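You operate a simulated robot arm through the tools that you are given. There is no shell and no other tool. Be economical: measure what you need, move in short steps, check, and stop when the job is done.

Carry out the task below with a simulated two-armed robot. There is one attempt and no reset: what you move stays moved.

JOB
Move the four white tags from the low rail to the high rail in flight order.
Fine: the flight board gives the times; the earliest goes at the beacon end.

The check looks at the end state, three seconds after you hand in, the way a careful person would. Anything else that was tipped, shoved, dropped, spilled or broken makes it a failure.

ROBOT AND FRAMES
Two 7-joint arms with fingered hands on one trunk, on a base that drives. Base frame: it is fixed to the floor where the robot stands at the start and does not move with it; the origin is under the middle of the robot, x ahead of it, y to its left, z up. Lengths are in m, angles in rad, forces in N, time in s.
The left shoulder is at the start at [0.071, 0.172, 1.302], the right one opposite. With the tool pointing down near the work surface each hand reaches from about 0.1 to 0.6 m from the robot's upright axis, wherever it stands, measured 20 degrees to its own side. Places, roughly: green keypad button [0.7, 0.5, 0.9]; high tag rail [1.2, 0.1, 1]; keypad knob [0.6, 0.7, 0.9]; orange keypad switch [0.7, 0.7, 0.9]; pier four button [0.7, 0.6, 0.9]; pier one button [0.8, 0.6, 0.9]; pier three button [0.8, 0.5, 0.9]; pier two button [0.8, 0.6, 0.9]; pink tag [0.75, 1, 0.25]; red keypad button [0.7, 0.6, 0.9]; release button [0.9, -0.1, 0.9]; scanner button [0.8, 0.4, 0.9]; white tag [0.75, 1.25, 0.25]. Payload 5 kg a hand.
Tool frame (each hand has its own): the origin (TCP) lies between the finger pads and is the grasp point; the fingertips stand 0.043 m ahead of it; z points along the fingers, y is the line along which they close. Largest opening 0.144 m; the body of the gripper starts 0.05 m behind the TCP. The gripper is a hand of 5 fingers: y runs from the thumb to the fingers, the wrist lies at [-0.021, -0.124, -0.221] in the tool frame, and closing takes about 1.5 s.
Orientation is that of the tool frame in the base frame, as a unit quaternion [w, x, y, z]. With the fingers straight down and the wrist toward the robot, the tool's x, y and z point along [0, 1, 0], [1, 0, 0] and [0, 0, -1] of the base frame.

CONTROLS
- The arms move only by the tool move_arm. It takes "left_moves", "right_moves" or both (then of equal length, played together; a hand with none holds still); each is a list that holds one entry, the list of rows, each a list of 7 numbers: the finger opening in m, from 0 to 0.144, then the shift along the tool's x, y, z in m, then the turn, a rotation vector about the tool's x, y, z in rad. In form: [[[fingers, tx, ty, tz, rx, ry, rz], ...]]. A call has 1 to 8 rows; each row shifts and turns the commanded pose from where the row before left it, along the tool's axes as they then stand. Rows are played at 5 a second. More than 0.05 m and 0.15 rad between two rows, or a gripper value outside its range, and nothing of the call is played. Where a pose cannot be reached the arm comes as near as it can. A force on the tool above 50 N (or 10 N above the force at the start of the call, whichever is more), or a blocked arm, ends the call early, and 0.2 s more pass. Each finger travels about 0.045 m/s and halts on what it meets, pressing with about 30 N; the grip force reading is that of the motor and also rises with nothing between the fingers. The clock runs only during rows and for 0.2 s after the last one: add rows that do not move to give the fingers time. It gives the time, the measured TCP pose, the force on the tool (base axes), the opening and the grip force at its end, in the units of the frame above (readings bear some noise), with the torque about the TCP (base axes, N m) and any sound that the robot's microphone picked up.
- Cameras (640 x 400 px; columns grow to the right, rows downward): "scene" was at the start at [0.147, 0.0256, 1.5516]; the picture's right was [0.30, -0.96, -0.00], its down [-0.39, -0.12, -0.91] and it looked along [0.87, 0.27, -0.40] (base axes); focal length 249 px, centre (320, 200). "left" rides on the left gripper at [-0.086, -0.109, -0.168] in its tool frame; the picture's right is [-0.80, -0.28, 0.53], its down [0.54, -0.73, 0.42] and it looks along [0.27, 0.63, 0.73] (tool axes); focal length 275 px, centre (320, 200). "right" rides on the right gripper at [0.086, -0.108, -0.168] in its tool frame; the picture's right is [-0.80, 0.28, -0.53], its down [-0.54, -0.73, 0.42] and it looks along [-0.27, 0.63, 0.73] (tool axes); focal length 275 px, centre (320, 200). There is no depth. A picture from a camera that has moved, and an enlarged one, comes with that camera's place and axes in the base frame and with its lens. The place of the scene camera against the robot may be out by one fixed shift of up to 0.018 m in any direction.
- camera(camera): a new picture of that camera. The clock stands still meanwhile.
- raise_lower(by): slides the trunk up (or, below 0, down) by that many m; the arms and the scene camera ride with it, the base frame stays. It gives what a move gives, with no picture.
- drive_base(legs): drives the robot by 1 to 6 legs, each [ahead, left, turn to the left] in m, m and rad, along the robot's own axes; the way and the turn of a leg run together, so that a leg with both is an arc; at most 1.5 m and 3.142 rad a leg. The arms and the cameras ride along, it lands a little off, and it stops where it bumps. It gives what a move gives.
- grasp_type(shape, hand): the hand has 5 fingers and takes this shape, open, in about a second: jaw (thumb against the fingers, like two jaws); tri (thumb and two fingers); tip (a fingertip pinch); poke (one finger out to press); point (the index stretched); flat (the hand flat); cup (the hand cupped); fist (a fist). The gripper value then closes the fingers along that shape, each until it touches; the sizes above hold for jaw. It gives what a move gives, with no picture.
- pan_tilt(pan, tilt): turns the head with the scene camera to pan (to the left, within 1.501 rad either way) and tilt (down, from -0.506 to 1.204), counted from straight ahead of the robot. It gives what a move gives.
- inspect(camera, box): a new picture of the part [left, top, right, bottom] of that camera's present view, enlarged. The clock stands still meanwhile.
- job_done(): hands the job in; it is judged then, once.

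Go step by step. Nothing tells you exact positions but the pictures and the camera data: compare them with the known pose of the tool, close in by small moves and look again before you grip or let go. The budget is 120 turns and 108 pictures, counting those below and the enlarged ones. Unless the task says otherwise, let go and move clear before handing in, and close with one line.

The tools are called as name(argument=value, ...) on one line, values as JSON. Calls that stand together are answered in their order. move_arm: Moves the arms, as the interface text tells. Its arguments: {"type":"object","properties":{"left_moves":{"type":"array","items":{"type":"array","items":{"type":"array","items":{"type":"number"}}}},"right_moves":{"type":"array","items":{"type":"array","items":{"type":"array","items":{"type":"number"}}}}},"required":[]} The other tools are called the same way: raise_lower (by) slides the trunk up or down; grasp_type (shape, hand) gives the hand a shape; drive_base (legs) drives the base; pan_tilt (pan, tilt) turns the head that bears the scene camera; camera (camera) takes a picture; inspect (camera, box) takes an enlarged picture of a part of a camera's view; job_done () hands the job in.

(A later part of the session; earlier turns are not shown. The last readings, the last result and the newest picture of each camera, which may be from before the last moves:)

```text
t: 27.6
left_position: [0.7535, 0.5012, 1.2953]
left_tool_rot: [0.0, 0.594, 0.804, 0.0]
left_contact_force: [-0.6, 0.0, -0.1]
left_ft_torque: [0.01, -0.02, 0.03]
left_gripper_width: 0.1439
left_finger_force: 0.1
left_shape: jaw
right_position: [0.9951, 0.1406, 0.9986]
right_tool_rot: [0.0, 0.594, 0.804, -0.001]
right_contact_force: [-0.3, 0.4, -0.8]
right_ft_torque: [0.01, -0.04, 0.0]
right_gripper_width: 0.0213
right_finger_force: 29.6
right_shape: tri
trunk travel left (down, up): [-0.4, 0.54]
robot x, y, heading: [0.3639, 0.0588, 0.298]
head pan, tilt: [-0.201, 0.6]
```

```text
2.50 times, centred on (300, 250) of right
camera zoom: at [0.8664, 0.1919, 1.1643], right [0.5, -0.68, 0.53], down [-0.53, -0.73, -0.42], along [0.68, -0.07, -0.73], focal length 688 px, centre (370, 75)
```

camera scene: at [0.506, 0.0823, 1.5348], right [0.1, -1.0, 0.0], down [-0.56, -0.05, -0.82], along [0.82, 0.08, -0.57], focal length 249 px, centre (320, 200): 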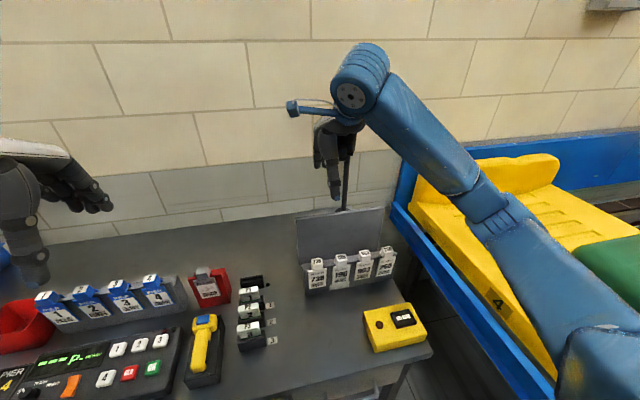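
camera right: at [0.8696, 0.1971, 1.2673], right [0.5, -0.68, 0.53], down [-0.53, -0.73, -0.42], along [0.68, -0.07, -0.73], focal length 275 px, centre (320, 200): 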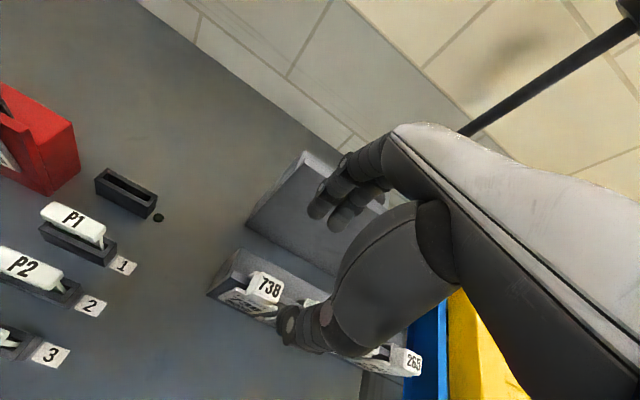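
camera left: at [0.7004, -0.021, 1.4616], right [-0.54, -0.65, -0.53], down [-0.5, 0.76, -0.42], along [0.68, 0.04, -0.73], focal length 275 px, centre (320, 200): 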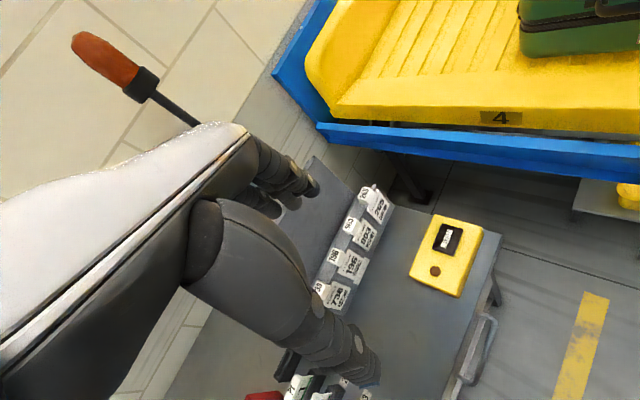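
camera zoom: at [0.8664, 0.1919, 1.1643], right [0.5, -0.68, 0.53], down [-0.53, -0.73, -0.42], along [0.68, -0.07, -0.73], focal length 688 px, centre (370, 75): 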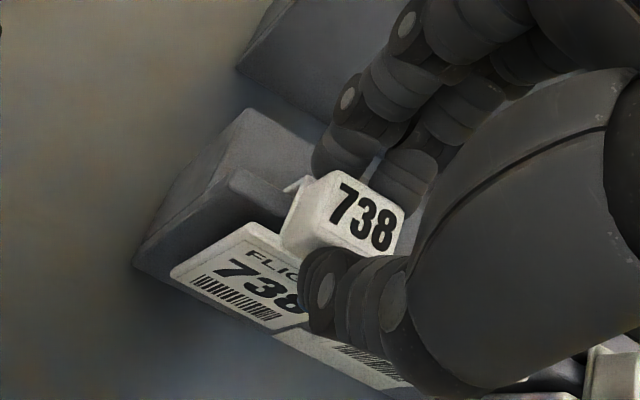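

Gripped at 0.021 m. I lift 0.03 and check that the tag comes along.

move_arm(right_moves=[[[0.01, 0, 0, -0.01, 0, 0, 0], [0.01, 0, 0, -0.01, 0, 0, 0], [0.01, 0, 0, -0.01, 0, 0, 0]]])

inspect(camera="right", box=[220, 170, 380, 330])

```text
t: 28.4
left_position: [0.7549, 0.5007, 1.2946]
left_tool_rot: [-0.001, 0.594, 0.805, -0.001]
left_contact_force: [-0.2, 0.2, 0.9]
left_ft_torque: [0.0, 0.0, 0.0]
left_gripper_width: 0.1438
left_finger_force: 0.0
left_shape: jaw
right_position: [0.9967, 0.1419, 1.0267]
right_tool_rot: [0.0, 0.594, 0.804, 0.0]
right_contact_force: [0.3, 0.0, -0.2]
right_ft_torque: [-0.01, -0.01, -0.03]
right_gripper_width: 0.0213
right_finger_force: 29.9
right_shape: tri
trunk travel left (down, up): [-0.4, 0.54]
robot x, y, heading: [0.3611, 0.0604, 0.294]
head pan, tilt: [-0.201, 0.6]
```

```text
2.50 times, centred on (300, 250) of right
camera zoom: at [0.8666, 0.1922, 1.1933], right [0.51, -0.68, 0.53], down [-0.53, -0.73, -0.42], along [0.68, -0.07, -0.73], focal length 688 px, centre (370, 75)
```

zoom: 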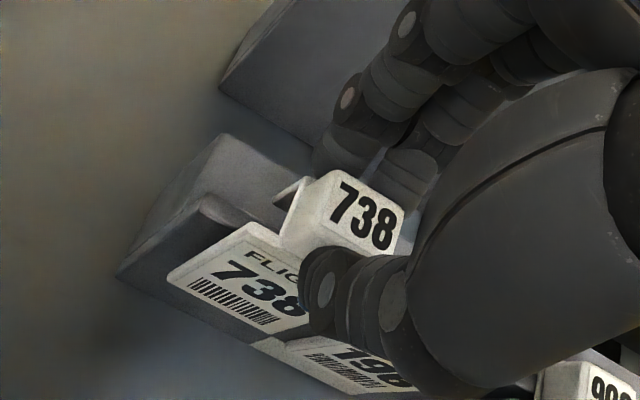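

The tag lifts cleanly. I raise it well above the high rail, then go forward about 0.10 and look before final alignment.

move_arm(right_moves=[[[0.01, 0, 0, -0.03, 0, 0, 0], [0.01, 0, 0, -0.03, 0, 0, 0], [0.01, 0, 0, -0.03, 0, 0, 0], [0.01, 0, 0, -0.03, 0, 0, 0], [0.01, 0.004, 0.04, 0, 0, 0, 0], [0.01, 0.005, 0.04, 0, 0, 0, 0], [0.01, 0, 0.03, 0, 0, 0, 0], [0.01, 0, 0, 0, 0, 0, 0]]])

camera(camera="right")

inspect(camera="scene", box=[270, 150, 400, 270])

```text
t: 30.2
left_position: [0.7551, 0.5003, 1.2947]
left_tool_rot: [-0.001, 0.594, 0.804, 0.0]
left_contact_force: [-1.3, -0.2, 0.1]
left_ft_torque: [0.04, 0.03, 0.01]
left_gripper_width: 0.144
left_finger_force: 0.1
left_shape: jaw
right_position: [1.0965, 0.1811, 1.148]
right_tool_rot: [0.0, 0.595, 0.804, -0.001]
right_contact_force: [0.1, -0.3, -0.6]
right_ft_torque: [0.03, -0.03, 0.02]
right_gripper_width: 0.0213
right_finger_force: 30.1
right_shape: tri
trunk travel left (down, up): [-0.4, 0.54]
robot x, y, heading: [0.362, 0.0604, 0.298]
head pan, tilt: [-0.201, 0.6]
```

```text
68 pictures are left
camera right: at [0.9662, 0.2322, 1.3145], right [0.5, -0.68, 0.53], down [-0.53, -0.73, -0.42], along [0.68, -0.07, -0.73], focal length 275 px, centre (320, 200)
```

right: 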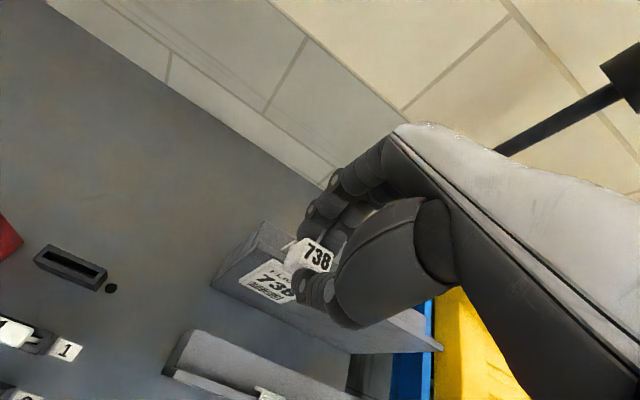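

```text
3.33 times, centred on (335, 210) of scene
camera zoom: at [0.5056, 0.0821, 1.5349], right [0.1, -1.0, 0.0], down [-0.56, -0.05, -0.82], along [0.82, 0.08, -0.57], focal length 830 px, centre (270, 167)
```

zoom: 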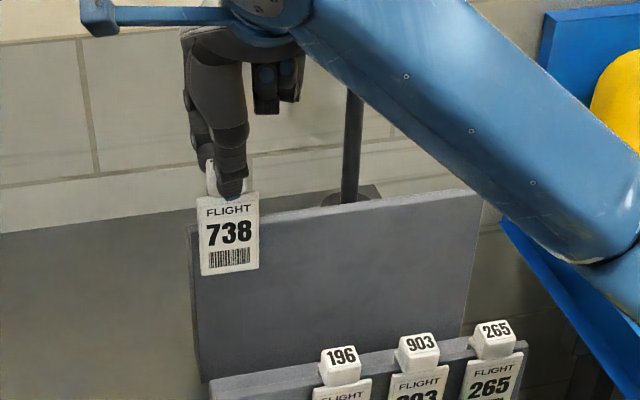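

I inspect the hook against the high lip.

inspect(camera="right", box=[200, 200, 360, 310])

```text
3.64 times, centred on (280, 255) of right
camera zoom: at [0.9662, 0.2322, 1.3145], right [0.5, -0.68, 0.53], down [-0.53, -0.73, -0.42], along [0.68, -0.07, -0.73], focal length 1001 px, centre (466, 0)
```

zoom: 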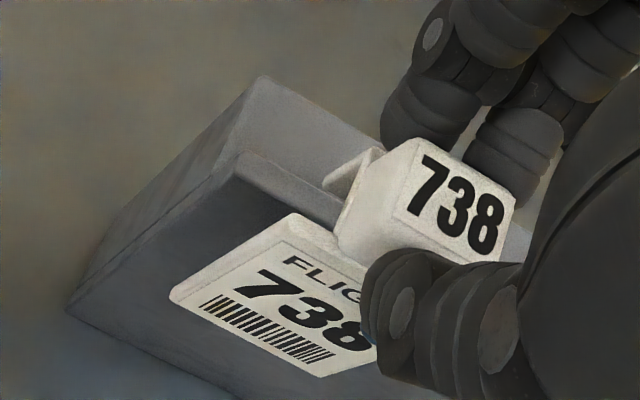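

I align forward 0.010 and right 0.008, come down 0.025, and look again.

move_arm(right_moves=[[[0.01, -0.008, 0.01, 0, 0, 0, 0], [0.01, 0, 0, 0.013, 0, 0, 0], [0.01, 0, 0, 0.012, 0, 0, 0], [0.01, 0, 0, 0, 0, 0, 0]]])

inspect(camera="right", box=[200, 200, 360, 310])

inspect(camera="scene", box=[290, 190, 370, 240])

```text
t: 31.2
left_position: [0.7546, 0.5005, 1.2948]
left_tool_rot: [0.0, 0.594, 0.805, 0.0]
left_contact_force: [-0.6, 0.1, 0.4]
left_ft_torque: [-0.05, 0.0, -0.02]
left_gripper_width: 0.1441
left_finger_force: 0.1
left_shape: jaw
right_position: [1.1113, 0.1767, 1.1191]
right_tool_rot: [0.0, 0.594, 0.805, 0.001]
right_contact_force: [0.0, -0.1, 0.2]
right_ft_torque: [-0.02, 0.0, 0.01]
right_gripper_width: 0.0211
right_finger_force: 30.1
right_shape: tri
trunk travel left (down, up): [-0.4, 0.54]
robot x, y, heading: [0.3591, 0.06, 0.299]
head pan, tilt: [-0.201, 0.6]
```

```text
3.64 times, centred on (280, 255) of right
camera zoom: at [0.9812, 0.2283, 1.2875], right [0.5, -0.68, 0.53], down [-0.53, -0.73, -0.42], along [0.68, -0.07, -0.73], focal length 1001 px, centre (466, 0)
```

zoom: 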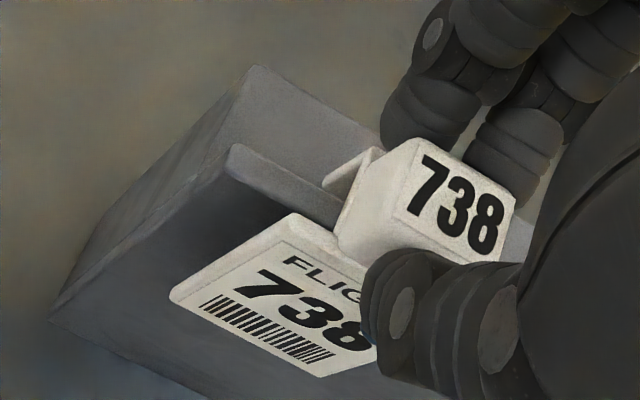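

```text
8.00 times, centred on (330, 215) of scene
camera zoom: at [0.5057, 0.0824, 1.5349], right [0.1, -1.0, 0.0], down [-0.56, -0.05, -0.82], along [0.82, 0.08, -0.57], focal length 1993 px, centre (240, 80)
```

zoom: 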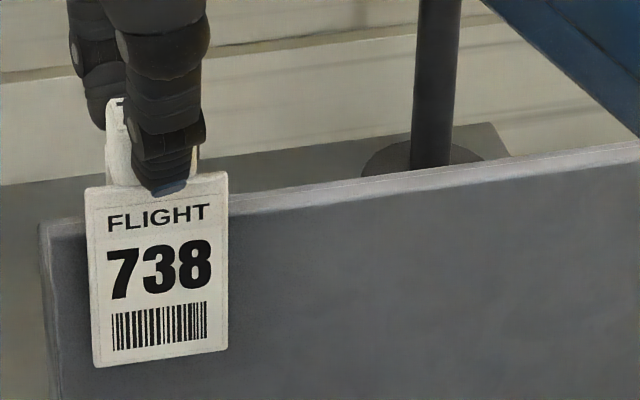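

The hook looks about right over the lip, though the depth is uncertain. I lower in small steps watching the force.

move_arm(right_moves=[[[0.01, 0, 0, 0.004, 0, 0, 0], [0.01, 0, 0, 0.004, 0, 0, 0], [0.01, 0, 0, 0, 0, 0, 0]]])

inspect(camera="right", box=[230, 210, 326, 270])

```text
t: 32.0
left_position: [0.7535, 0.5012, 1.2942]
left_tool_rot: [0.0, 0.594, 0.804, 0.001]
left_contact_force: [0.2, -0.8, -0.4]
left_ft_torque: [0.01, 0.02, 0.02]
left_gripper_width: 0.1437
left_finger_force: 0.0
left_shape: jaw
right_position: [1.1116, 0.1775, 1.1136]
right_tool_rot: [0.001, 0.594, 0.804, 0.0]
right_contact_force: [0.5, 0.8, -0.3]
right_ft_torque: [0.02, 0.0, 0.01]
right_gripper_width: 0.0209
right_finger_force: 29.9
right_shape: tri
trunk travel left (down, up): [-0.4, 0.54]
robot x, y, heading: [0.3636, 0.0605, 0.295]
head pan, tilt: [-0.201, 0.6]
```

```text
6.67 times, centred on (278, 240) of right
camera zoom: at [0.9826, 0.2288, 1.28], right [0.5, -0.68, 0.53], down [-0.53, -0.73, -0.42], along [0.68, -0.07, -0.73], focal length 1835 px, centre (600, -67)
```

zoom: 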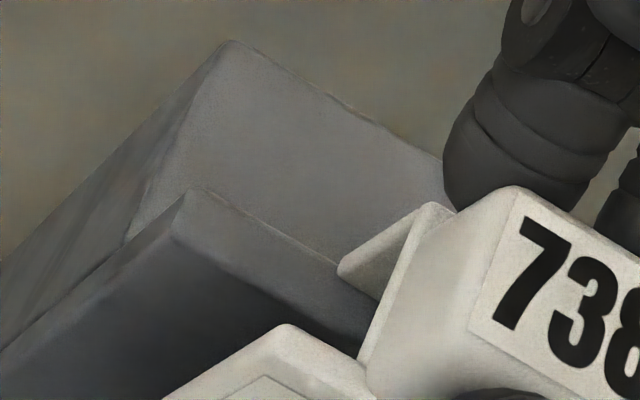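

The close view shows the hook leg's lower edge about 3 mm short of clearing the lip's back edge. I shift 5 mm forward and lower a bit.

move_arm(right_moves=[[[0.01, 0, 0.005, 0, 0, 0, 0], [0.01, 0, 0, 0.004, 0, 0, 0], [0.01, 0, 0, 0, 0, 0, 0]]])

inspect(camera="right", box=[230, 210, 326, 270])

```text
t: 32.8
left_position: [0.754, 0.5017, 1.2944]
left_tool_rot: [0.0, 0.594, 0.804, 0.001]
left_contact_force: [0.0, -0.4, -0.1]
left_ft_torque: [0.0, -0.01, -0.01]
left_gripper_width: 0.1438
left_finger_force: 0.0
left_shape: jaw
right_position: [1.1171, 0.1785, 1.1081]
right_tool_rot: [0.0, 0.594, 0.804, 0.0]
right_contact_force: [-0.4, -0.3, -0.7]
right_ft_torque: [-0.02, 0.0, 0.01]
right_gripper_width: 0.021
right_finger_force: 29.7
right_shape: tri
trunk travel left (down, up): [-0.4, 0.54]
robot x, y, heading: [0.3565, 0.0645, 0.296]
head pan, tilt: [-0.201, 0.6]
```

```text
6.67 times, centred on (278, 240) of right
camera zoom: at [0.9866, 0.2302, 1.2756], right [0.5, -0.68, 0.53], down [-0.53, -0.73, -0.42], along [0.68, -0.07, -0.73], focal length 1835 px, centre (600, -67)
```

zoom: 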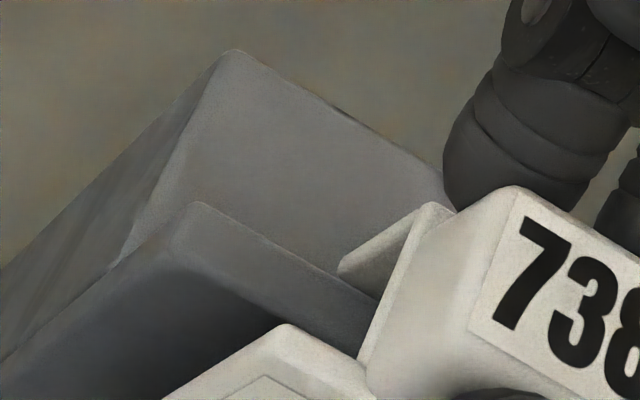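

Still marginal; I go 4 mm more forward and lower another 4 mm.

move_arm(right_moves=[[[0.01, 0, 0.004, 0, 0, 0, 0], [0.01, 0, 0, 0.004, 0, 0, 0], [0.01, 0, 0, 0, 0, 0, 0]]])

inspect(camera="right", box=[230, 210, 326, 270])

```text
t: 33.6
left_position: [0.7536, 0.5015, 1.2944]
left_tool_rot: [0.0, 0.594, 0.804, 0.0]
left_contact_force: [-0.1, 0.0, 0.2]
left_ft_torque: [0.03, 0.05, -0.01]
left_gripper_width: 0.1437
left_finger_force: 0.1
left_shape: jaw
right_position: [1.12, 0.1815, 1.1047]
right_tool_rot: [0.0, 0.594, 0.804, 0.0]
right_contact_force: [-0.3, 0.3, -1.0]
right_ft_torque: [0.01, -0.01, 0.04]
right_gripper_width: 0.0211
right_finger_force: 30.1
right_shape: tri
trunk travel left (down, up): [-0.4, 0.54]
robot x, y, heading: [0.361, 0.0619, 0.299]
head pan, tilt: [-0.201, 0.6]
```

```text
6.67 times, centred on (278, 240) of right
camera zoom: at [0.9901, 0.2323, 1.2725], right [0.5, -0.68, 0.53], down [-0.53, -0.73, -0.42], along [0.68, -0.07, -0.73], focal length 1835 px, centre (600, -67)
```

zoom: 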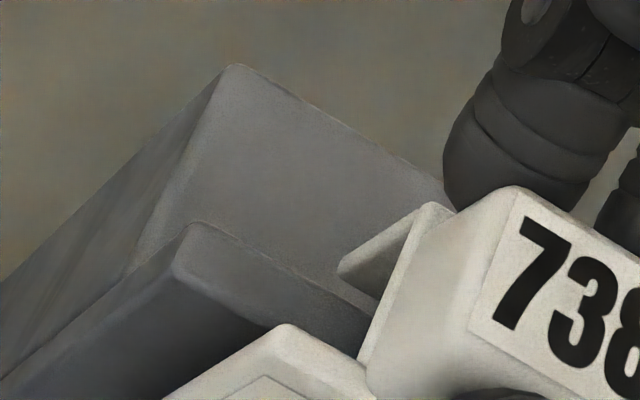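

Now the leg clears the lip's back edge. I lower on in 3 mm steps.

move_arm(right_moves=[[[0.01, 0, 0, 0.003, 0, 0, 0], [0.01, 0, 0, 0.003, 0, 0, 0], [0.01, 0, 0, 0, 0, 0, 0]]])

inspect(camera="right", box=[230, 210, 326, 270])

```text
t: 34.4
left_position: [0.753, 0.5005, 1.2946]
left_tool_rot: [0.0, 0.594, 0.805, -0.001]
left_contact_force: [-0.2, -1.1, 0.2]
left_ft_torque: [0.02, -0.03, 0.0]
left_gripper_width: 0.1437
left_finger_force: 0.1
left_shape: jaw
right_position: [1.1198, 0.1802, 1.1002]
right_tool_rot: [0.0, 0.594, 0.805, 0.0]
right_contact_force: [-0.3, 1.0, -0.2]
right_ft_torque: [-0.02, -0.01, -0.04]
right_gripper_width: 0.0211
right_finger_force: 29.9
right_shape: tri
trunk travel left (down, up): [-0.4, 0.54]
robot x, y, heading: [0.3604, 0.0606, 0.299]
head pan, tilt: [-0.201, 0.6]
```

```text
6.67 times, centred on (278, 240) of right
camera zoom: at [0.9897, 0.2319, 1.2662], right [0.5, -0.68, 0.53], down [-0.53, -0.73, -0.42], along [0.68, -0.07, -0.73], focal length 1835 px, centre (600, -67)
```

zoom: 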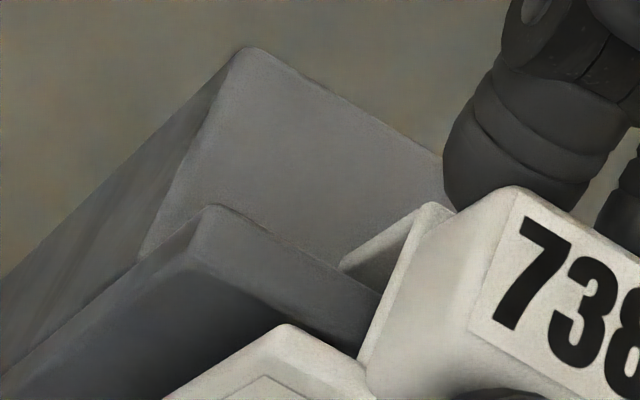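

The leg bottom is going behind the lip. I lower further until it rests.

move_arm(right_moves=[[[0.01, 0, 0, 0.003, 0, 0, 0], [0.01, 0, 0, 0.003, 0, 0, 0], [0.01, 0, 0, 0, 0, 0, 0]]])

inspect(camera="right", box=[230, 210, 326, 270])

```text
t: 35.2
left_position: [0.7546, 0.501, 1.2953]
left_tool_rot: [0.0, 0.594, 0.805, 0.0]
left_contact_force: [-0.1, 0.0, 0.3]
left_ft_torque: [-0.01, -0.04, -0.01]
left_gripper_width: 0.1438
left_finger_force: 0.0
left_shape: jaw
right_position: [1.1183, 0.1809, 1.0933]
right_tool_rot: [0.001, 0.594, 0.804, 0.0]
right_contact_force: [-0.2, -0.2, -0.7]
right_ft_torque: [0.04, 0.0, 0.0]
right_gripper_width: 0.0213
right_finger_force: 29.9
right_shape: tri
trunk travel left (down, up): [-0.4, 0.54]
robot x, y, heading: [0.3625, 0.0612, 0.299]
head pan, tilt: [-0.201, 0.6]
```

```text
6.67 times, centred on (278, 240) of right
camera zoom: at [0.9889, 0.2322, 1.26], right [0.51, -0.68, 0.53], down [-0.53, -0.73, -0.42], along [0.68, -0.07, -0.73], focal length 1835 px, centre (600, -67)
```

zoom: 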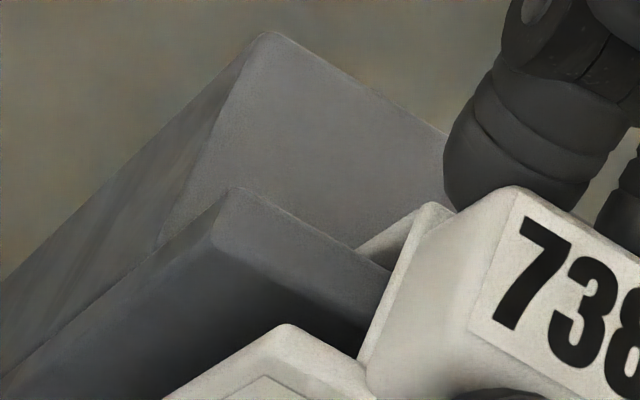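

Nearly at rest level. I lower a few more millimetres.

move_arm(right_moves=[[[0.01, 0, 0, 0.002, 0, 0, 0], [0.01, 0, 0, 0.002, 0, 0, 0], [0.01, 0, 0, 0, 0, 0, 0]]])

inspect(camera="right", box=[230, 210, 326, 270])

```text
t: 36.0
left_position: [0.7543, 0.5023, 1.2934]
left_tool_rot: [0.0, 0.594, 0.804, 0.0]
left_contact_force: [0.2, 0.7, 0.4]
left_ft_torque: [0.03, -0.01, -0.03]
left_gripper_width: 0.1438
left_finger_force: 0.2
left_shape: jaw
right_position: [1.118, 0.1817, 1.0884]
right_tool_rot: [0.0, 0.595, 0.804, 0.0]
right_contact_force: [0.6, 0.6, -0.5]
right_ft_torque: [0.01, 0.03, -0.02]
right_gripper_width: 0.021
right_finger_force: 30.3
right_shape: tri
trunk travel left (down, up): [-0.4, 0.54]
robot x, y, heading: [0.3604, 0.0592, 0.295]
head pan, tilt: [-0.201, 0.6]
```

```text
6.67 times, centred on (278, 240) of right
camera zoom: at [0.9894, 0.2321, 1.2557], right [0.5, -0.68, 0.53], down [-0.53, -0.73, -0.42], along [0.68, -0.07, -0.73], focal length 1835 px, centre (600, -67)
```

zoom: 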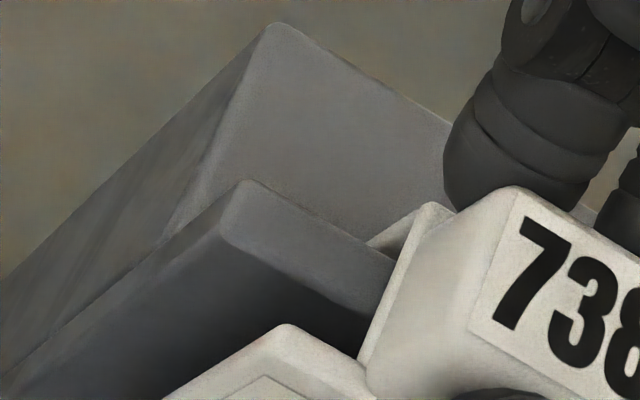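

No contact yet; I go on in small steps.

move_arm(right_moves=[[[0.01, 0, 0, 0.002, 0, 0, 0], [0.01, 0, 0, 0.002, 0, 0, 0], [0.01, 0, 0, 0, 0, 0, 0]]])

```text
t: 36.8
left_position: [0.7531, 0.5016, 1.2958]
left_tool_rot: [0.0, 0.593, 0.805, 0.0]
left_contact_force: [0.0, -0.9, 0.3]
left_ft_torque: [-0.03, 0.0, 0.0]
left_gripper_width: 0.1437
left_finger_force: 0.0
left_shape: jaw
right_position: [1.1191, 0.1822, 1.0866]
right_tool_rot: [0.002, 0.594, 0.804, 0.001]
right_contact_force: [1.5, 1.2, 10.8]
right_ft_torque: [0.05, -0.12, 0.0]
right_gripper_width: 0.0217
right_finger_force: 30.3
right_shape: tri
trunk travel left (down, up): [-0.4, 0.54]
robot x, y, heading: [0.3611, 0.0599, 0.296]
head pan, tilt: [-0.201, 0.6]
```

Contact at z≈1.087: the tag rests on the high lip. I unload 1 mm and open the fingers.

move_arm(right_moves=[[[0.015, 0, 0, -0.001, 0, 0, 0], [0.03, 0, 0, 0, 0, 0, 0], [0.04, 0, 0, 0, 0, 0, 0], [0.05, 0, 0, 0, 0, 0, 0], [0.06, 0, 0, 0, 0, 0, 0], [0.06, 0, 0, 0, 0, 0, 0]]])

inspect(camera="right", box=[200, 170, 360, 310])

```text
t: 38.2
left_position: [0.7542, 0.5016, 1.2952]
left_tool_rot: [0.001, 0.595, 0.804, 0.0]
left_contact_force: [0.3, -0.3, 0.2]
left_ft_torque: [0.0, 0.0, 0.03]
left_gripper_width: 0.1437
left_finger_force: 0.0
left_shape: jaw
right_position: [1.1192, 0.1807, 1.0858]
right_tool_rot: [0.0, 0.594, 0.805, 0.0]
right_contact_force: [0.2, 0.4, -0.3]
right_ft_torque: [0.0, 0.01, -0.01]
right_gripper_width: 0.0594
right_finger_force: 0.1
right_shape: tri
trunk travel left (down, up): [-0.4, 0.54]
robot x, y, heading: [0.3588, 0.0616, 0.294]
head pan, tilt: [-0.201, 0.6]
```

```text
2.86 times, centred on (280, 240) of right
camera zoom: at [0.9893, 0.2321, 1.2528], right [0.5, -0.68, 0.53], down [-0.53, -0.73, -0.42], along [0.68, -0.07, -0.73], focal length 786 px, centre (434, 86)
```

zoom: 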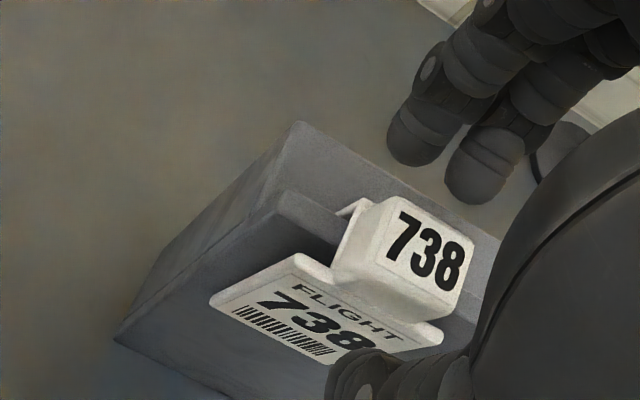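

Tag 738 hangs on the high rail like it did below. Next: up, back and over to 196.

move_arm(right_moves=[[[0.065, 0, 0, -0.05, 0, 0, 0], [0.07, 0, 0, -0.05, 0, 0, 0], [0.07, -0.0195, -0.0325, 0, 0, 0, 0], [0.07, -0.0195, -0.0325, 0, 0, 0, 0], [0.07, -0.0195, -0.0325, 0, 0, 0, 0], [0.07, -0.0195, -0.0325, 0, 0, 0, 0], [0.07, 0, 0, 0.045, 0, 0, 0], [0.07, 0, 0, 0.045, 0, 0, 0]]])

move_arm(right_moves=[[[0.07, 0, 0, 0.035, 0, 0, 0], [0.07, 0, 0, 0.028, 0, 0, 0], [0.07, 0, 0, 0, 0, 0, 0]]])

camera(camera="right")

camera(camera="scene")

```text
t: 40.0
left_position: [0.7549, 0.5004, 1.2955]
left_tool_rot: [0.0, 0.594, 0.804, 0.0]
left_contact_force: [0.3, 0.1, 0.3]
left_ft_torque: [0.03, 0.0, -0.01]
left_gripper_width: 0.1439
left_finger_force: 0.0
left_shape: jaw
right_position: [1.0187, 0.0696, 1.0956]
right_tool_rot: [0.001, 0.595, 0.804, 0.001]
right_contact_force: [0.5, 0.3, 0.1]
right_ft_torque: [0.01, 0.02, 0.0]
right_gripper_width: 0.0698
right_finger_force: 0.0
right_shape: tri
trunk travel left (down, up): [-0.4, 0.54]
robot x, y, heading: [0.3619, 0.0594, 0.3]
head pan, tilt: [-0.201, 0.6]
```

```text
t: 40.8
left_position: [0.7541, 0.5005, 1.2947]
left_tool_rot: [0.0, 0.595, 0.804, 0.0]
left_contact_force: [0.2, -0.1, 0.3]
left_ft_torque: [0.0, 0.01, -0.03]
left_gripper_width: 0.144
left_finger_force: 0.0
left_shape: jaw
right_position: [1.0168, 0.0692, 1.0335]
right_tool_rot: [0.001, 0.594, 0.804, 0.001]
right_contact_force: [-0.4, -0.5, 0.3]
right_ft_torque: [-0.02, 0.01, -0.03]
right_gripper_width: 0.0696
right_finger_force: 0.1
right_shape: tri
trunk travel left (down, up): [-0.4, 0.54]
robot x, y, heading: [0.3636, 0.0614, 0.295]
head pan, tilt: [-0.201, 0.6]
```

```text
56 pictures are left
camera right: at [0.8875, 0.1215, 1.201], right [0.5, -0.68, 0.53], down [-0.53, -0.73, -0.42], along [0.68, -0.07, -0.73], focal length 275 px, centre (320, 200)
```

right: 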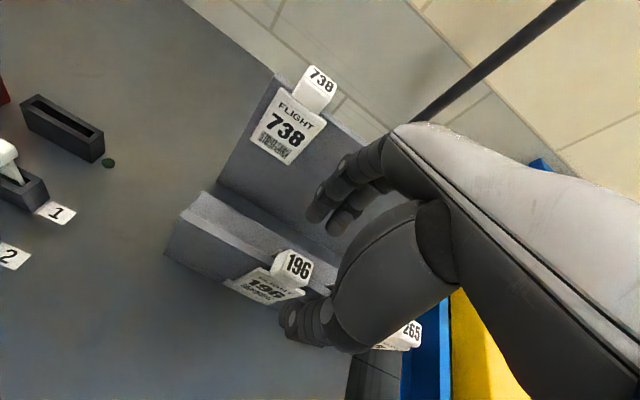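

```text
55 pictures are left
camera scene: at [0.5053, 0.0827, 1.5349], right [0.1, -1.0, 0.0], down [-0.56, -0.05, -0.82], along [0.82, 0.08, -0.57], focal length 249 px, centre (320, 200)
```

scene: 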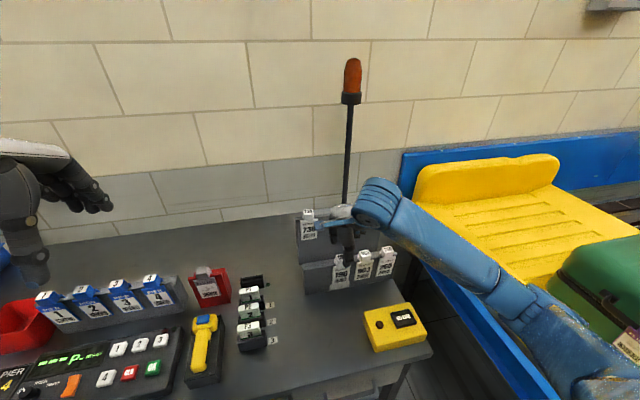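

196's cap lies exactly on the pinch line. I descend to z≈0.998 and close.

move_arm(right_moves=[[[0.07, 0, 0, 0.018, 0, 0, 0], [0.065, 0, 0, 0.017, 0, 0, 0], [0.055, 0, 0, 0, 0, 0, 0], [0.045, 0, 0, 0, 0, 0, 0], [0.035, 0, 0, 0, 0, 0, 0], [0.025, 0, 0, 0, 0, 0, 0], [0.01, 0, 0, 0, 0, 0, 0], [0.01, 0, 0, 0, 0, 0, 0]]])

inspect(camera="right", box=[220, 170, 380, 330])

```text
t: 42.6
left_position: [0.755, 0.5008, 1.2944]
left_tool_rot: [0.0, 0.594, 0.805, 0.0]
left_contact_force: [-0.4, 0.2, 0.2]
left_ft_torque: [-0.01, 0.01, -0.01]
left_gripper_width: 0.1442
left_finger_force: 0.0
left_shape: jaw
right_position: [1.0172, 0.0685, 0.9968]
right_tool_rot: [0.001, 0.594, 0.804, 0.0]
right_contact_force: [-1.1, 0.3, -0.9]
right_ft_torque: [-0.03, 0.01, -0.02]
right_gripper_width: 0.0211
right_finger_force: 30.1
right_shape: tri
trunk travel left (down, up): [-0.4, 0.54]
robot x, y, heading: [0.3605, 0.0616, 0.299]
head pan, tilt: [-0.201, 0.6]
```

```text
2.50 times, centred on (300, 250) of right
camera zoom: at [0.8882, 0.1208, 1.1649], right [0.5, -0.68, 0.53], down [-0.53, -0.73, -0.42], along [0.68, -0.07, -0.73], focal length 688 px, centre (370, 75)
```

zoom: 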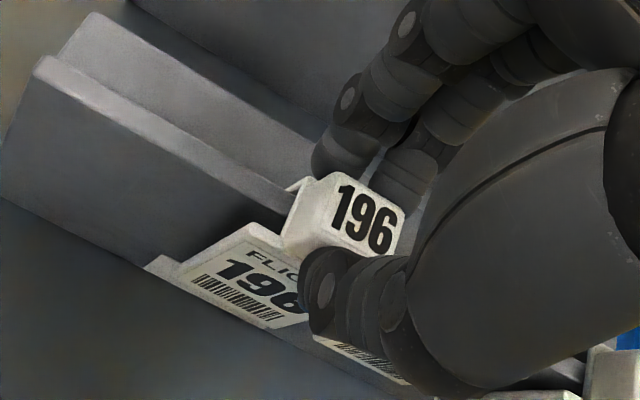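

Same good grip. I lift and carry 196 by the offset that worked for 738 (0.130 ahead), then stop above the lip.

move_arm(right_moves=[[[0.01, 0, 0, -0.02, 0, 0, 0], [0.01, 0, 0, -0.04, 0, 0, 0], [0.01, 0, 0, -0.045, 0, 0, 0], [0.01, 0, 0, -0.043, 0, 0, 0], [0.01, 0.001, 0.0434, 0, 0, 0, 0], [0.01, 0.001, 0.0434, 0, 0, 0, 0], [0.01, 0, 0.0434, 0, 0, 0, 0], [0.01, 0, 0, 0.02, 0, 0, 0]]])

move_arm(right_moves=[[[0.01, 0, 0, 0.01, 0, 0, 0], [0.01, 0, 0, 0.01, 0, 0, 0], [0.01, 0, 0, 0, 0, 0, 0]]])

inspect(camera="right", box=[230, 210, 326, 270])

```text
t: 44.4
left_position: [0.7531, 0.4997, 1.2956]
left_tool_rot: [0.001, 0.594, 0.805, 0.0]
left_contact_force: [-0.6, -0.3, 0.7]
left_ft_torque: [-0.02, -0.01, 0.02]
left_gripper_width: 0.1439
left_finger_force: 0.1
left_shape: jaw
right_position: [1.1444, 0.1083, 1.1254]
right_tool_rot: [0.001, 0.594, 0.805, 0.001]
right_contact_force: [0.0, -0.1, -0.5]
right_ft_torque: [0.02, 0.01, -0.03]
right_gripper_width: 0.021
right_finger_force: 29.7
right_shape: tri
trunk travel left (down, up): [-0.4, 0.54]
robot x, y, heading: [0.3603, 0.0615, 0.297]
head pan, tilt: [-0.201, 0.6]
```

```text
t: 45.2
left_position: [0.7537, 0.5006, 1.2956]
left_tool_rot: [0.0, 0.594, 0.804, 0.0]
left_contact_force: [-1.3, 0.3, 1.0]
left_ft_torque: [0.0, -0.01, -0.01]
left_gripper_width: 0.1443
left_finger_force: 0.0
left_shape: jaw
right_position: [1.1437, 0.1089, 1.1069]
right_tool_rot: [0.001, 0.595, 0.804, 0.0]
right_contact_force: [-0.1, 0.0, -0.7]
right_ft_torque: [-0.01, -0.01, 0.01]
right_gripper_width: 0.0211
right_finger_force: 29.5
right_shape: tri
trunk travel left (down, up): [-0.4, 0.54]
robot x, y, heading: [0.358, 0.0598, 0.3]
head pan, tilt: [-0.201, 0.6]
```

```text
6.67 times, centred on (278, 240) of right
camera zoom: at [1.0137, 0.1597, 1.2737], right [0.5, -0.68, 0.53], down [-0.53, -0.73, -0.42], along [0.68, -0.07, -0.73], focal length 1835 px, centre (600, -67)
```

zoom: 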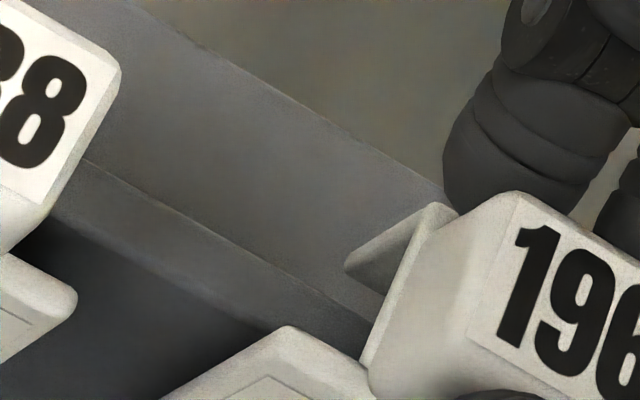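

Alignment matches that of 738 (maybe 2 mm deep). I back off 2 mm and lower in steps to just above rest.

move_arm(right_moves=[[[0.01, 0, -0.002, 0.004, 0, 0, 0], [0.01, 0, 0, 0.004, 0, 0, 0], [0.01, 0, 0, 0.004, 0, 0, 0], [0.01, 0, 0, 0.004, 0, 0, 0], [0.01, 0, 0, 0, 0, 0, 0]]])

inspect(camera="right", box=[230, 210, 326, 270])

```text
t: 46.4
left_position: [0.7542, 0.5018, 1.2952]
left_tool_rot: [0.0, 0.594, 0.805, 0.001]
left_contact_force: [-0.2, -0.1, 0.1]
left_ft_torque: [0.05, 0.03, 0.03]
left_gripper_width: 0.1438
left_finger_force: 0.1
left_shape: jaw
right_position: [1.1399, 0.1071, 1.09]
right_tool_rot: [0.001, 0.594, 0.804, 0.0]
right_contact_force: [0.2, -0.7, -0.2]
right_ft_torque: [-0.04, 0.05, 0.0]
right_gripper_width: 0.0214
right_finger_force: 29.5
right_shape: tri
trunk travel left (down, up): [-0.4, 0.54]
robot x, y, heading: [0.3596, 0.0651, 0.294]
head pan, tilt: [-0.201, 0.6]
```

```text
6.67 times, centred on (278, 240) of right
camera zoom: at [1.0109, 0.1593, 1.257], right [0.5, -0.68, 0.53], down [-0.53, -0.73, -0.42], along [0.68, -0.07, -0.73], focal length 1835 px, centre (600, -67)
```

zoom: 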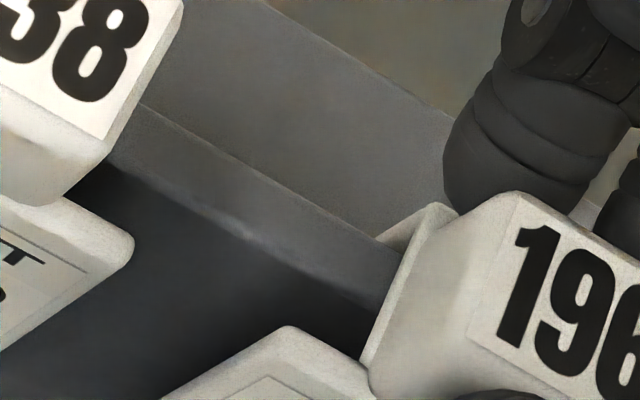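

The hook is behind the lip. I lower to contact.

move_arm(right_moves=[[[0.01, 0, 0, 0.002, 0, 0, 0], [0.01, 0, 0, 0.002, 0, 0, 0], [0.01, 0, 0, 0, 0, 0, 0]]])

```text
t: 47.2
left_position: [0.7531, 0.5003, 1.295]
left_tool_rot: [0.0, 0.594, 0.804, 0.0]
left_contact_force: [-1.1, 0.2, -0.2]
left_ft_torque: [0.01, 0.0, 0.01]
left_gripper_width: 0.1439
left_finger_force: 0.0
left_shape: jaw
right_position: [1.1404, 0.1082, 1.0875]
right_tool_rot: [0.0, 0.594, 0.804, 0.001]
right_contact_force: [1.2, 0.5, 4.2]
right_ft_torque: [0.03, -0.07, 0.02]
right_gripper_width: 0.0213
right_finger_force: 30.1
right_shape: tri
trunk travel left (down, up): [-0.4, 0.54]
robot x, y, heading: [0.3608, 0.0629, 0.298]
head pan, tilt: [-0.201, 0.6]
```

Contact of 4 N: it is seated. I open, then rise and check.

move_arm(right_moves=[[[0.015, 0, 0, 0, 0, 0, 0], [0.03, 0, 0, 0, 0, 0, 0], [0.04, 0, 0, 0, 0, 0, 0], [0.05, 0, 0, 0, 0, 0, 0], [0.06, 0, 0, 0, 0, 0, 0], [0.065, 0, 0, 0, 0, 0, 0], [0.065, 0, 0, -0.04, 0, 0, 0], [0.07, 0, 0, -0.05, 0, 0, 0]]])

camera(camera="right")

```text
t: 49.0
left_position: [0.7536, 0.5018, 1.2962]
left_tool_rot: [-0.001, 0.595, 0.804, 0.001]
left_contact_force: [0.3, -0.5, -0.4]
left_ft_torque: [-0.01, 0.0, -0.01]
left_gripper_width: 0.1438
left_finger_force: 0.1
left_shape: jaw
right_position: [1.1388, 0.1087, 1.1747]
right_tool_rot: [0.0, 0.594, 0.804, 0.0]
right_contact_force: [-0.1, 0.9, -1.1]
right_ft_torque: [-0.04, -0.04, 0.0]
right_gripper_width: 0.0696
right_finger_force: 0.0
right_shape: tri
trunk travel left (down, up): [-0.4, 0.54]
robot x, y, heading: [0.3569, 0.0568, 0.297]
head pan, tilt: [-0.201, 0.6]
```

```text
51 pictures are left
camera right: at [1.0092, 0.1602, 1.3416], right [0.51, -0.68, 0.53], down [-0.53, -0.73, -0.42], along [0.68, -0.07, -0.73], focal length 275 px, centre (320, 200)
```

right: 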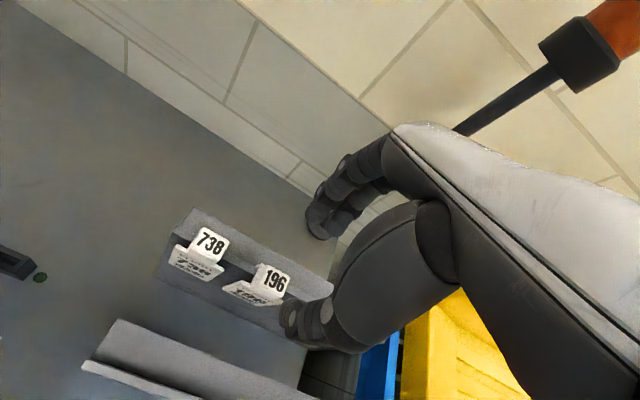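

738 and 196 hang in place. Next to 903.

move_arm(right_moves=[[[0.07, -0.0198, -0.0321, 0, 0, 0, 0], [0.07, -0.0198, -0.0321, 0, 0, 0, 0], [0.07, -0.0198, -0.0321, 0, 0, 0, 0], [0.07, -0.0198, -0.0321, 0, 0, 0, 0], [0.07, 0, 0, 0.045, 0, 0, 0], [0.07, 0, 0, 0.045, 0, 0, 0], [0.07, 0, 0, 0.05, 0, 0, 0], [0.07, 0, 0, 0, 0, 0, 0]]])

camera(camera="right")

```text
t: 50.8
left_position: [0.7551, 0.5025, 1.2943]
left_tool_rot: [0.0, 0.594, 0.804, 0.0]
left_contact_force: [-0.2, 0.6, -0.3]
left_ft_torque: [-0.04, 0.03, 0.03]
left_gripper_width: 0.1438
left_finger_force: 0.0
left_shape: jaw
right_position: [1.0396, -0.0039, 1.0318]
right_tool_rot: [0.001, 0.594, 0.805, 0.001]
right_contact_force: [0.0, -0.1, 0.3]
right_ft_torque: [-0.03, -0.01, 0.0]
right_gripper_width: 0.0697
right_finger_force: 0.0
right_shape: tri
trunk travel left (down, up): [-0.4, 0.54]
robot x, y, heading: [0.3638, 0.0606, 0.295]
head pan, tilt: [-0.201, 0.6]
```

```text
50 pictures are left
camera right: at [0.9108, 0.0472, 1.1983], right [0.5, -0.68, 0.53], down [-0.53, -0.73, -0.42], along [0.68, -0.07, -0.73], focal length 275 px, centre (320, 200)
```

right: 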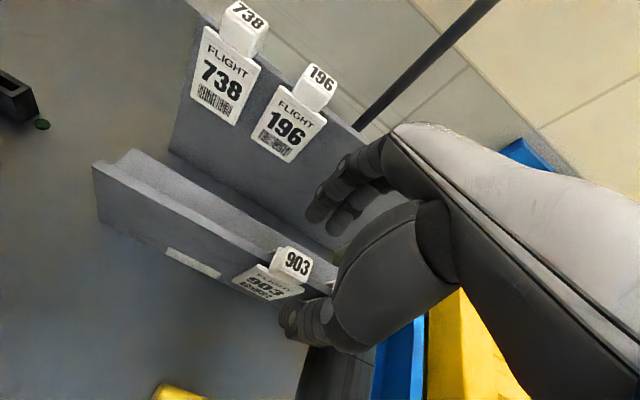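

903 is aligned within ~2 mm. I correct 2 mm, descend and close.

move_arm(right_moves=[[[0.07, 0, 0.002, 0.017, 0, 0, 0], [0.065, 0, 0, 0.017, 0, 0, 0], [0.055, 0, 0, 0, 0, 0, 0], [0.045, 0, 0, 0, 0, 0, 0], [0.035, 0, 0, 0, 0, 0, 0], [0.025, 0, 0, 0, 0, 0, 0], [0.01, 0, 0, 0, 0, 0, 0], [0.01, 0, 0, 0, 0, 0, 0]]])

inspect(camera="right", box=[220, 170, 380, 330])

```text
t: 52.6
left_position: [0.7542, 0.5015, 1.2953]
left_tool_rot: [0.0, 0.594, 0.805, 0.0]
left_contact_force: [-0.1, 0.5, 0.1]
left_ft_torque: [0.02, 0.01, 0.0]
left_gripper_width: 0.1437
left_finger_force: 0.0
left_shape: jaw
right_position: [1.0428, -0.0052, 1.0017]
right_tool_rot: [0.001, 0.594, 0.804, 0.0]
right_contact_force: [0.2, 0.1, -0.4]
right_ft_torque: [-0.01, 0.0, 0.0]
right_gripper_width: 0.0208
right_finger_force: 29.6
right_shape: tri
trunk travel left (down, up): [-0.4, 0.54]
robot x, y, heading: [0.3586, 0.0624, 0.296]
head pan, tilt: [-0.201, 0.6]
```

```text
2.50 times, centred on (300, 250) of right
camera zoom: at [0.9128, 0.0468, 1.1684], right [0.5, -0.68, 0.53], down [-0.53, -0.73, -0.42], along [0.68, -0.07, -0.73], focal length 688 px, centre (370, 75)
```

zoom: 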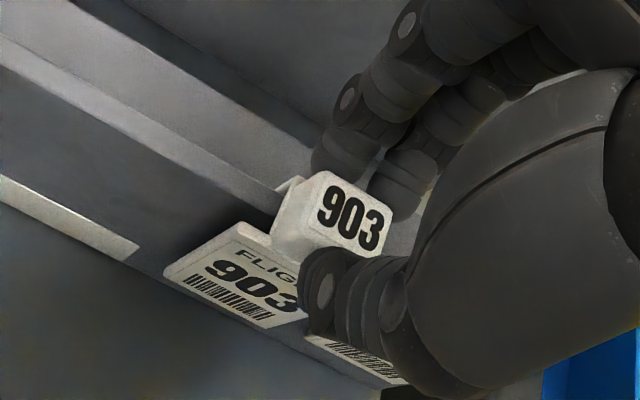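

Gripped (slightly left of centre, fine). I lift and carry 903 the same way.

move_arm(right_moves=[[[0.01, 0, 0, -0.02, 0, 0, 0], [0.01, 0, 0, -0.04, 0, 0, 0], [0.01, 0, 0, -0.045, 0, 0, 0], [0.01, 0, 0, -0.043, 0, 0, 0], [0.01, 0, 0.0433, 0, 0, 0, 0], [0.01, 0, 0.0433, 0, 0, 0, 0], [0.01, 0, 0.0433, 0, 0, 0, 0], [0.01, 0, 0, 0.02, 0, 0, 0]]])

move_arm(right_moves=[[[0.01, 0, 0, 0.01, 0, 0, 0], [0.01, 0, 0, 0.01, 0, 0, 0], [0.01, 0, 0, 0, 0, 0, 0]]])

inspect(camera="right", box=[230, 210, 326, 270])

```text
t: 54.4
left_position: [0.7541, 0.5002, 1.2962]
left_tool_rot: [-0.001, 0.594, 0.804, 0.0]
left_contact_force: [-0.1, 0.1, -0.2]
left_ft_torque: [0.02, 0.01, 0.03]
left_gripper_width: 0.1441
left_finger_force: 0.1
left_shape: jaw
right_position: [1.1648, 0.0335, 1.132]
right_tool_rot: [0.0, 0.594, 0.804, 0.0]
right_contact_force: [0.0, 0.3, -0.7]
right_ft_torque: [-0.05, 0.02, 0.01]
right_gripper_width: 0.0206
right_finger_force: 29.3
right_shape: tri
trunk travel left (down, up): [-0.4, 0.54]
robot x, y, heading: [0.3604, 0.0614, 0.298]
head pan, tilt: [-0.201, 0.6]
```

```text
t: 55.2
left_position: [0.7535, 0.5004, 1.2946]
left_tool_rot: [0.0, 0.593, 0.805, 0.0]
left_contact_force: [-0.2, 0.4, 0.0]
left_ft_torque: [-0.04, -0.01, -0.02]
left_gripper_width: 0.144
left_finger_force: 0.0
left_shape: jaw
right_position: [1.1656, 0.0335, 1.1115]
right_tool_rot: [-0.001, 0.594, 0.804, 0.001]
right_contact_force: [-0.8, 0.0, -0.4]
right_ft_torque: [-0.01, -0.01, -0.01]
right_gripper_width: 0.021
right_finger_force: 30.0
right_shape: tri
trunk travel left (down, up): [-0.4, 0.54]
robot x, y, heading: [0.3568, 0.0587, 0.296]
head pan, tilt: [-0.201, 0.6]
```

```text
6.67 times, centred on (278, 240) of right
camera zoom: at [1.0362, 0.0845, 1.2781], right [0.5, -0.68, 0.53], down [-0.53, -0.73, -0.42], along [0.68, -0.07, -0.73], focal length 1835 px, centre (600, -67)
```

zoom: 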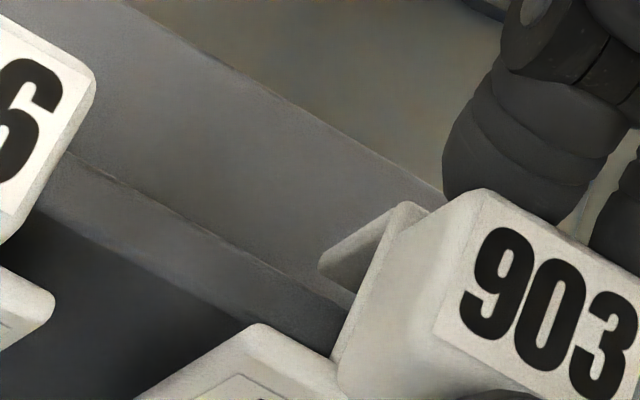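

Alignment equals the earlier ones. I lower in steps.

move_arm(right_moves=[[[0.01, 0, 0.001, 0.004, 0, 0, 0], [0.01, 0, 0, 0.004, 0, 0, 0], [0.01, 0, 0, 0.004, 0, 0, 0], [0.01, 0, 0, 0.004, 0, 0, 0], [0.01, 0, 0, 0, 0, 0, 0]]])

inspect(camera="right", box=[230, 210, 326, 270])

```text
t: 56.4
left_position: [0.7537, 0.5009, 1.2946]
left_tool_rot: [0.0, 0.594, 0.804, 0.0]
left_contact_force: [0.3, -0.4, -0.6]
left_ft_torque: [0.02, 0.01, -0.02]
left_gripper_width: 0.1438
left_finger_force: 0.0
left_shape: jaw
right_position: [1.1674, 0.0328, 1.0947]
right_tool_rot: [0.0, 0.595, 0.804, 0.0]
right_contact_force: [-0.4, -0.1, -1.0]
right_ft_torque: [-0.03, -0.02, -0.01]
right_gripper_width: 0.0209
right_finger_force: 30.4
right_shape: tri
trunk travel left (down, up): [-0.4, 0.54]
robot x, y, heading: [0.3652, 0.0573, 0.298]
head pan, tilt: [-0.201, 0.6]
```

```text
6.67 times, centred on (278, 240) of right
camera zoom: at [1.0386, 0.0848, 1.261], right [0.5, -0.68, 0.53], down [-0.53, -0.73, -0.42], along [0.68, -0.07, -0.73], focal length 1835 px, centre (600, -67)
```

zoom: 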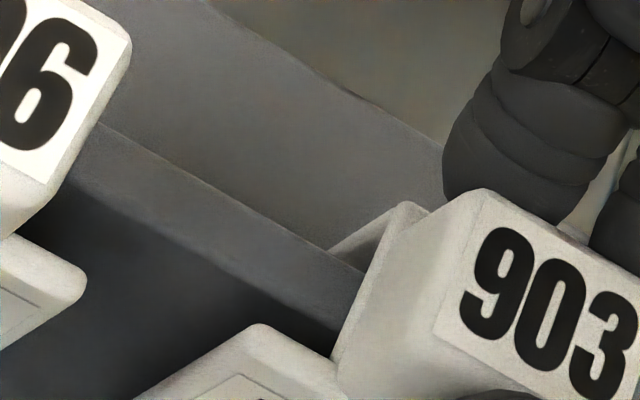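

The hook is behind the lip; I lower to contact.

move_arm(right_moves=[[[0.01, 0, 0, 0.002, 0, 0, 0], [0.01, 0, 0, 0.002, 0, 0, 0], [0.01, 0, 0, 0.001, 0, 0, 0], [0.01, 0, 0, 0, 0, 0, 0]]])

```text
t: 57.4
left_position: [0.7539, 0.5008, 1.2945]
left_tool_rot: [-0.001, 0.595, 0.804, 0.0]
left_contact_force: [0.0, 0.2, -1.0]
left_ft_torque: [0.01, 0.03, -0.02]
left_gripper_width: 0.1438
left_finger_force: 0.0
left_shape: jaw
right_position: [1.1678, 0.0329, 1.0905]
right_tool_rot: [0.0, 0.595, 0.804, 0.001]
right_contact_force: [1.8, -1.1, 5.9]
right_ft_torque: [-0.04, -0.05, 0.0]
right_gripper_width: 0.0209
right_finger_force: 30.3
right_shape: tri
trunk travel left (down, up): [-0.4, 0.54]
robot x, y, heading: [0.3632, 0.0607, 0.293]
head pan, tilt: [-0.201, 0.6]
```

Seated (6 N). I open, rise and look.

move_arm(right_moves=[[[0.015, 0, 0, 0, 0, 0, 0], [0.03, 0, 0, 0, 0, 0, 0], [0.04, 0, 0, 0, 0, 0, 0], [0.05, 0, 0, 0, 0, 0, 0], [0.06, 0, 0, 0, 0, 0, 0], [0.065, 0, 0, 0, 0, 0, 0], [0.065, 0, 0, -0.04, 0, 0, 0], [0.07, 0, 0, -0.05, 0, 0, 0]]])

camera(camera="right")

```text
t: 59.2
left_position: [0.7539, 0.5025, 1.2947]
left_tool_rot: [0.0, 0.594, 0.804, 0.0]
left_contact_force: [-0.6, 0.5, 0.3]
left_ft_torque: [-0.03, 0.01, 0.01]
left_gripper_width: 0.1441
left_finger_force: 0.0
left_shape: jaw
right_position: [1.1666, 0.0323, 1.1804]
right_tool_rot: [0.0, 0.594, 0.804, -0.001]
right_contact_force: [0.2, -0.5, -0.2]
right_ft_torque: [-0.02, -0.04, 0.02]
right_gripper_width: 0.0698
right_finger_force: 0.0
right_shape: tri
trunk travel left (down, up): [-0.4, 0.54]
robot x, y, heading: [0.3617, 0.0584, 0.296]
head pan, tilt: [-0.201, 0.6]
```

```text
46 pictures are left
camera right: at [1.0378, 0.084, 1.3472], right [0.51, -0.68, 0.53], down [-0.53, -0.73, -0.42], along [0.68, -0.07, -0.73], focal length 275 px, centre (320, 200)
```

right: 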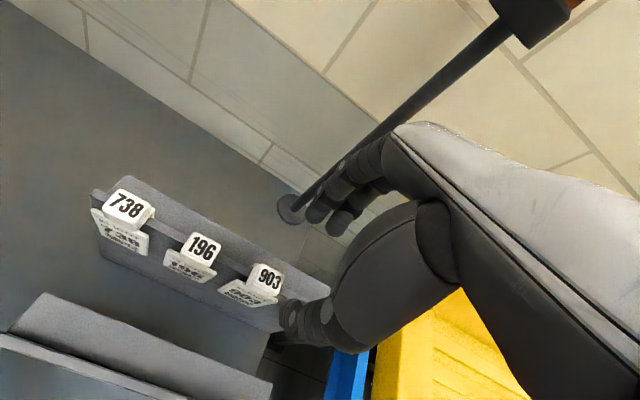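

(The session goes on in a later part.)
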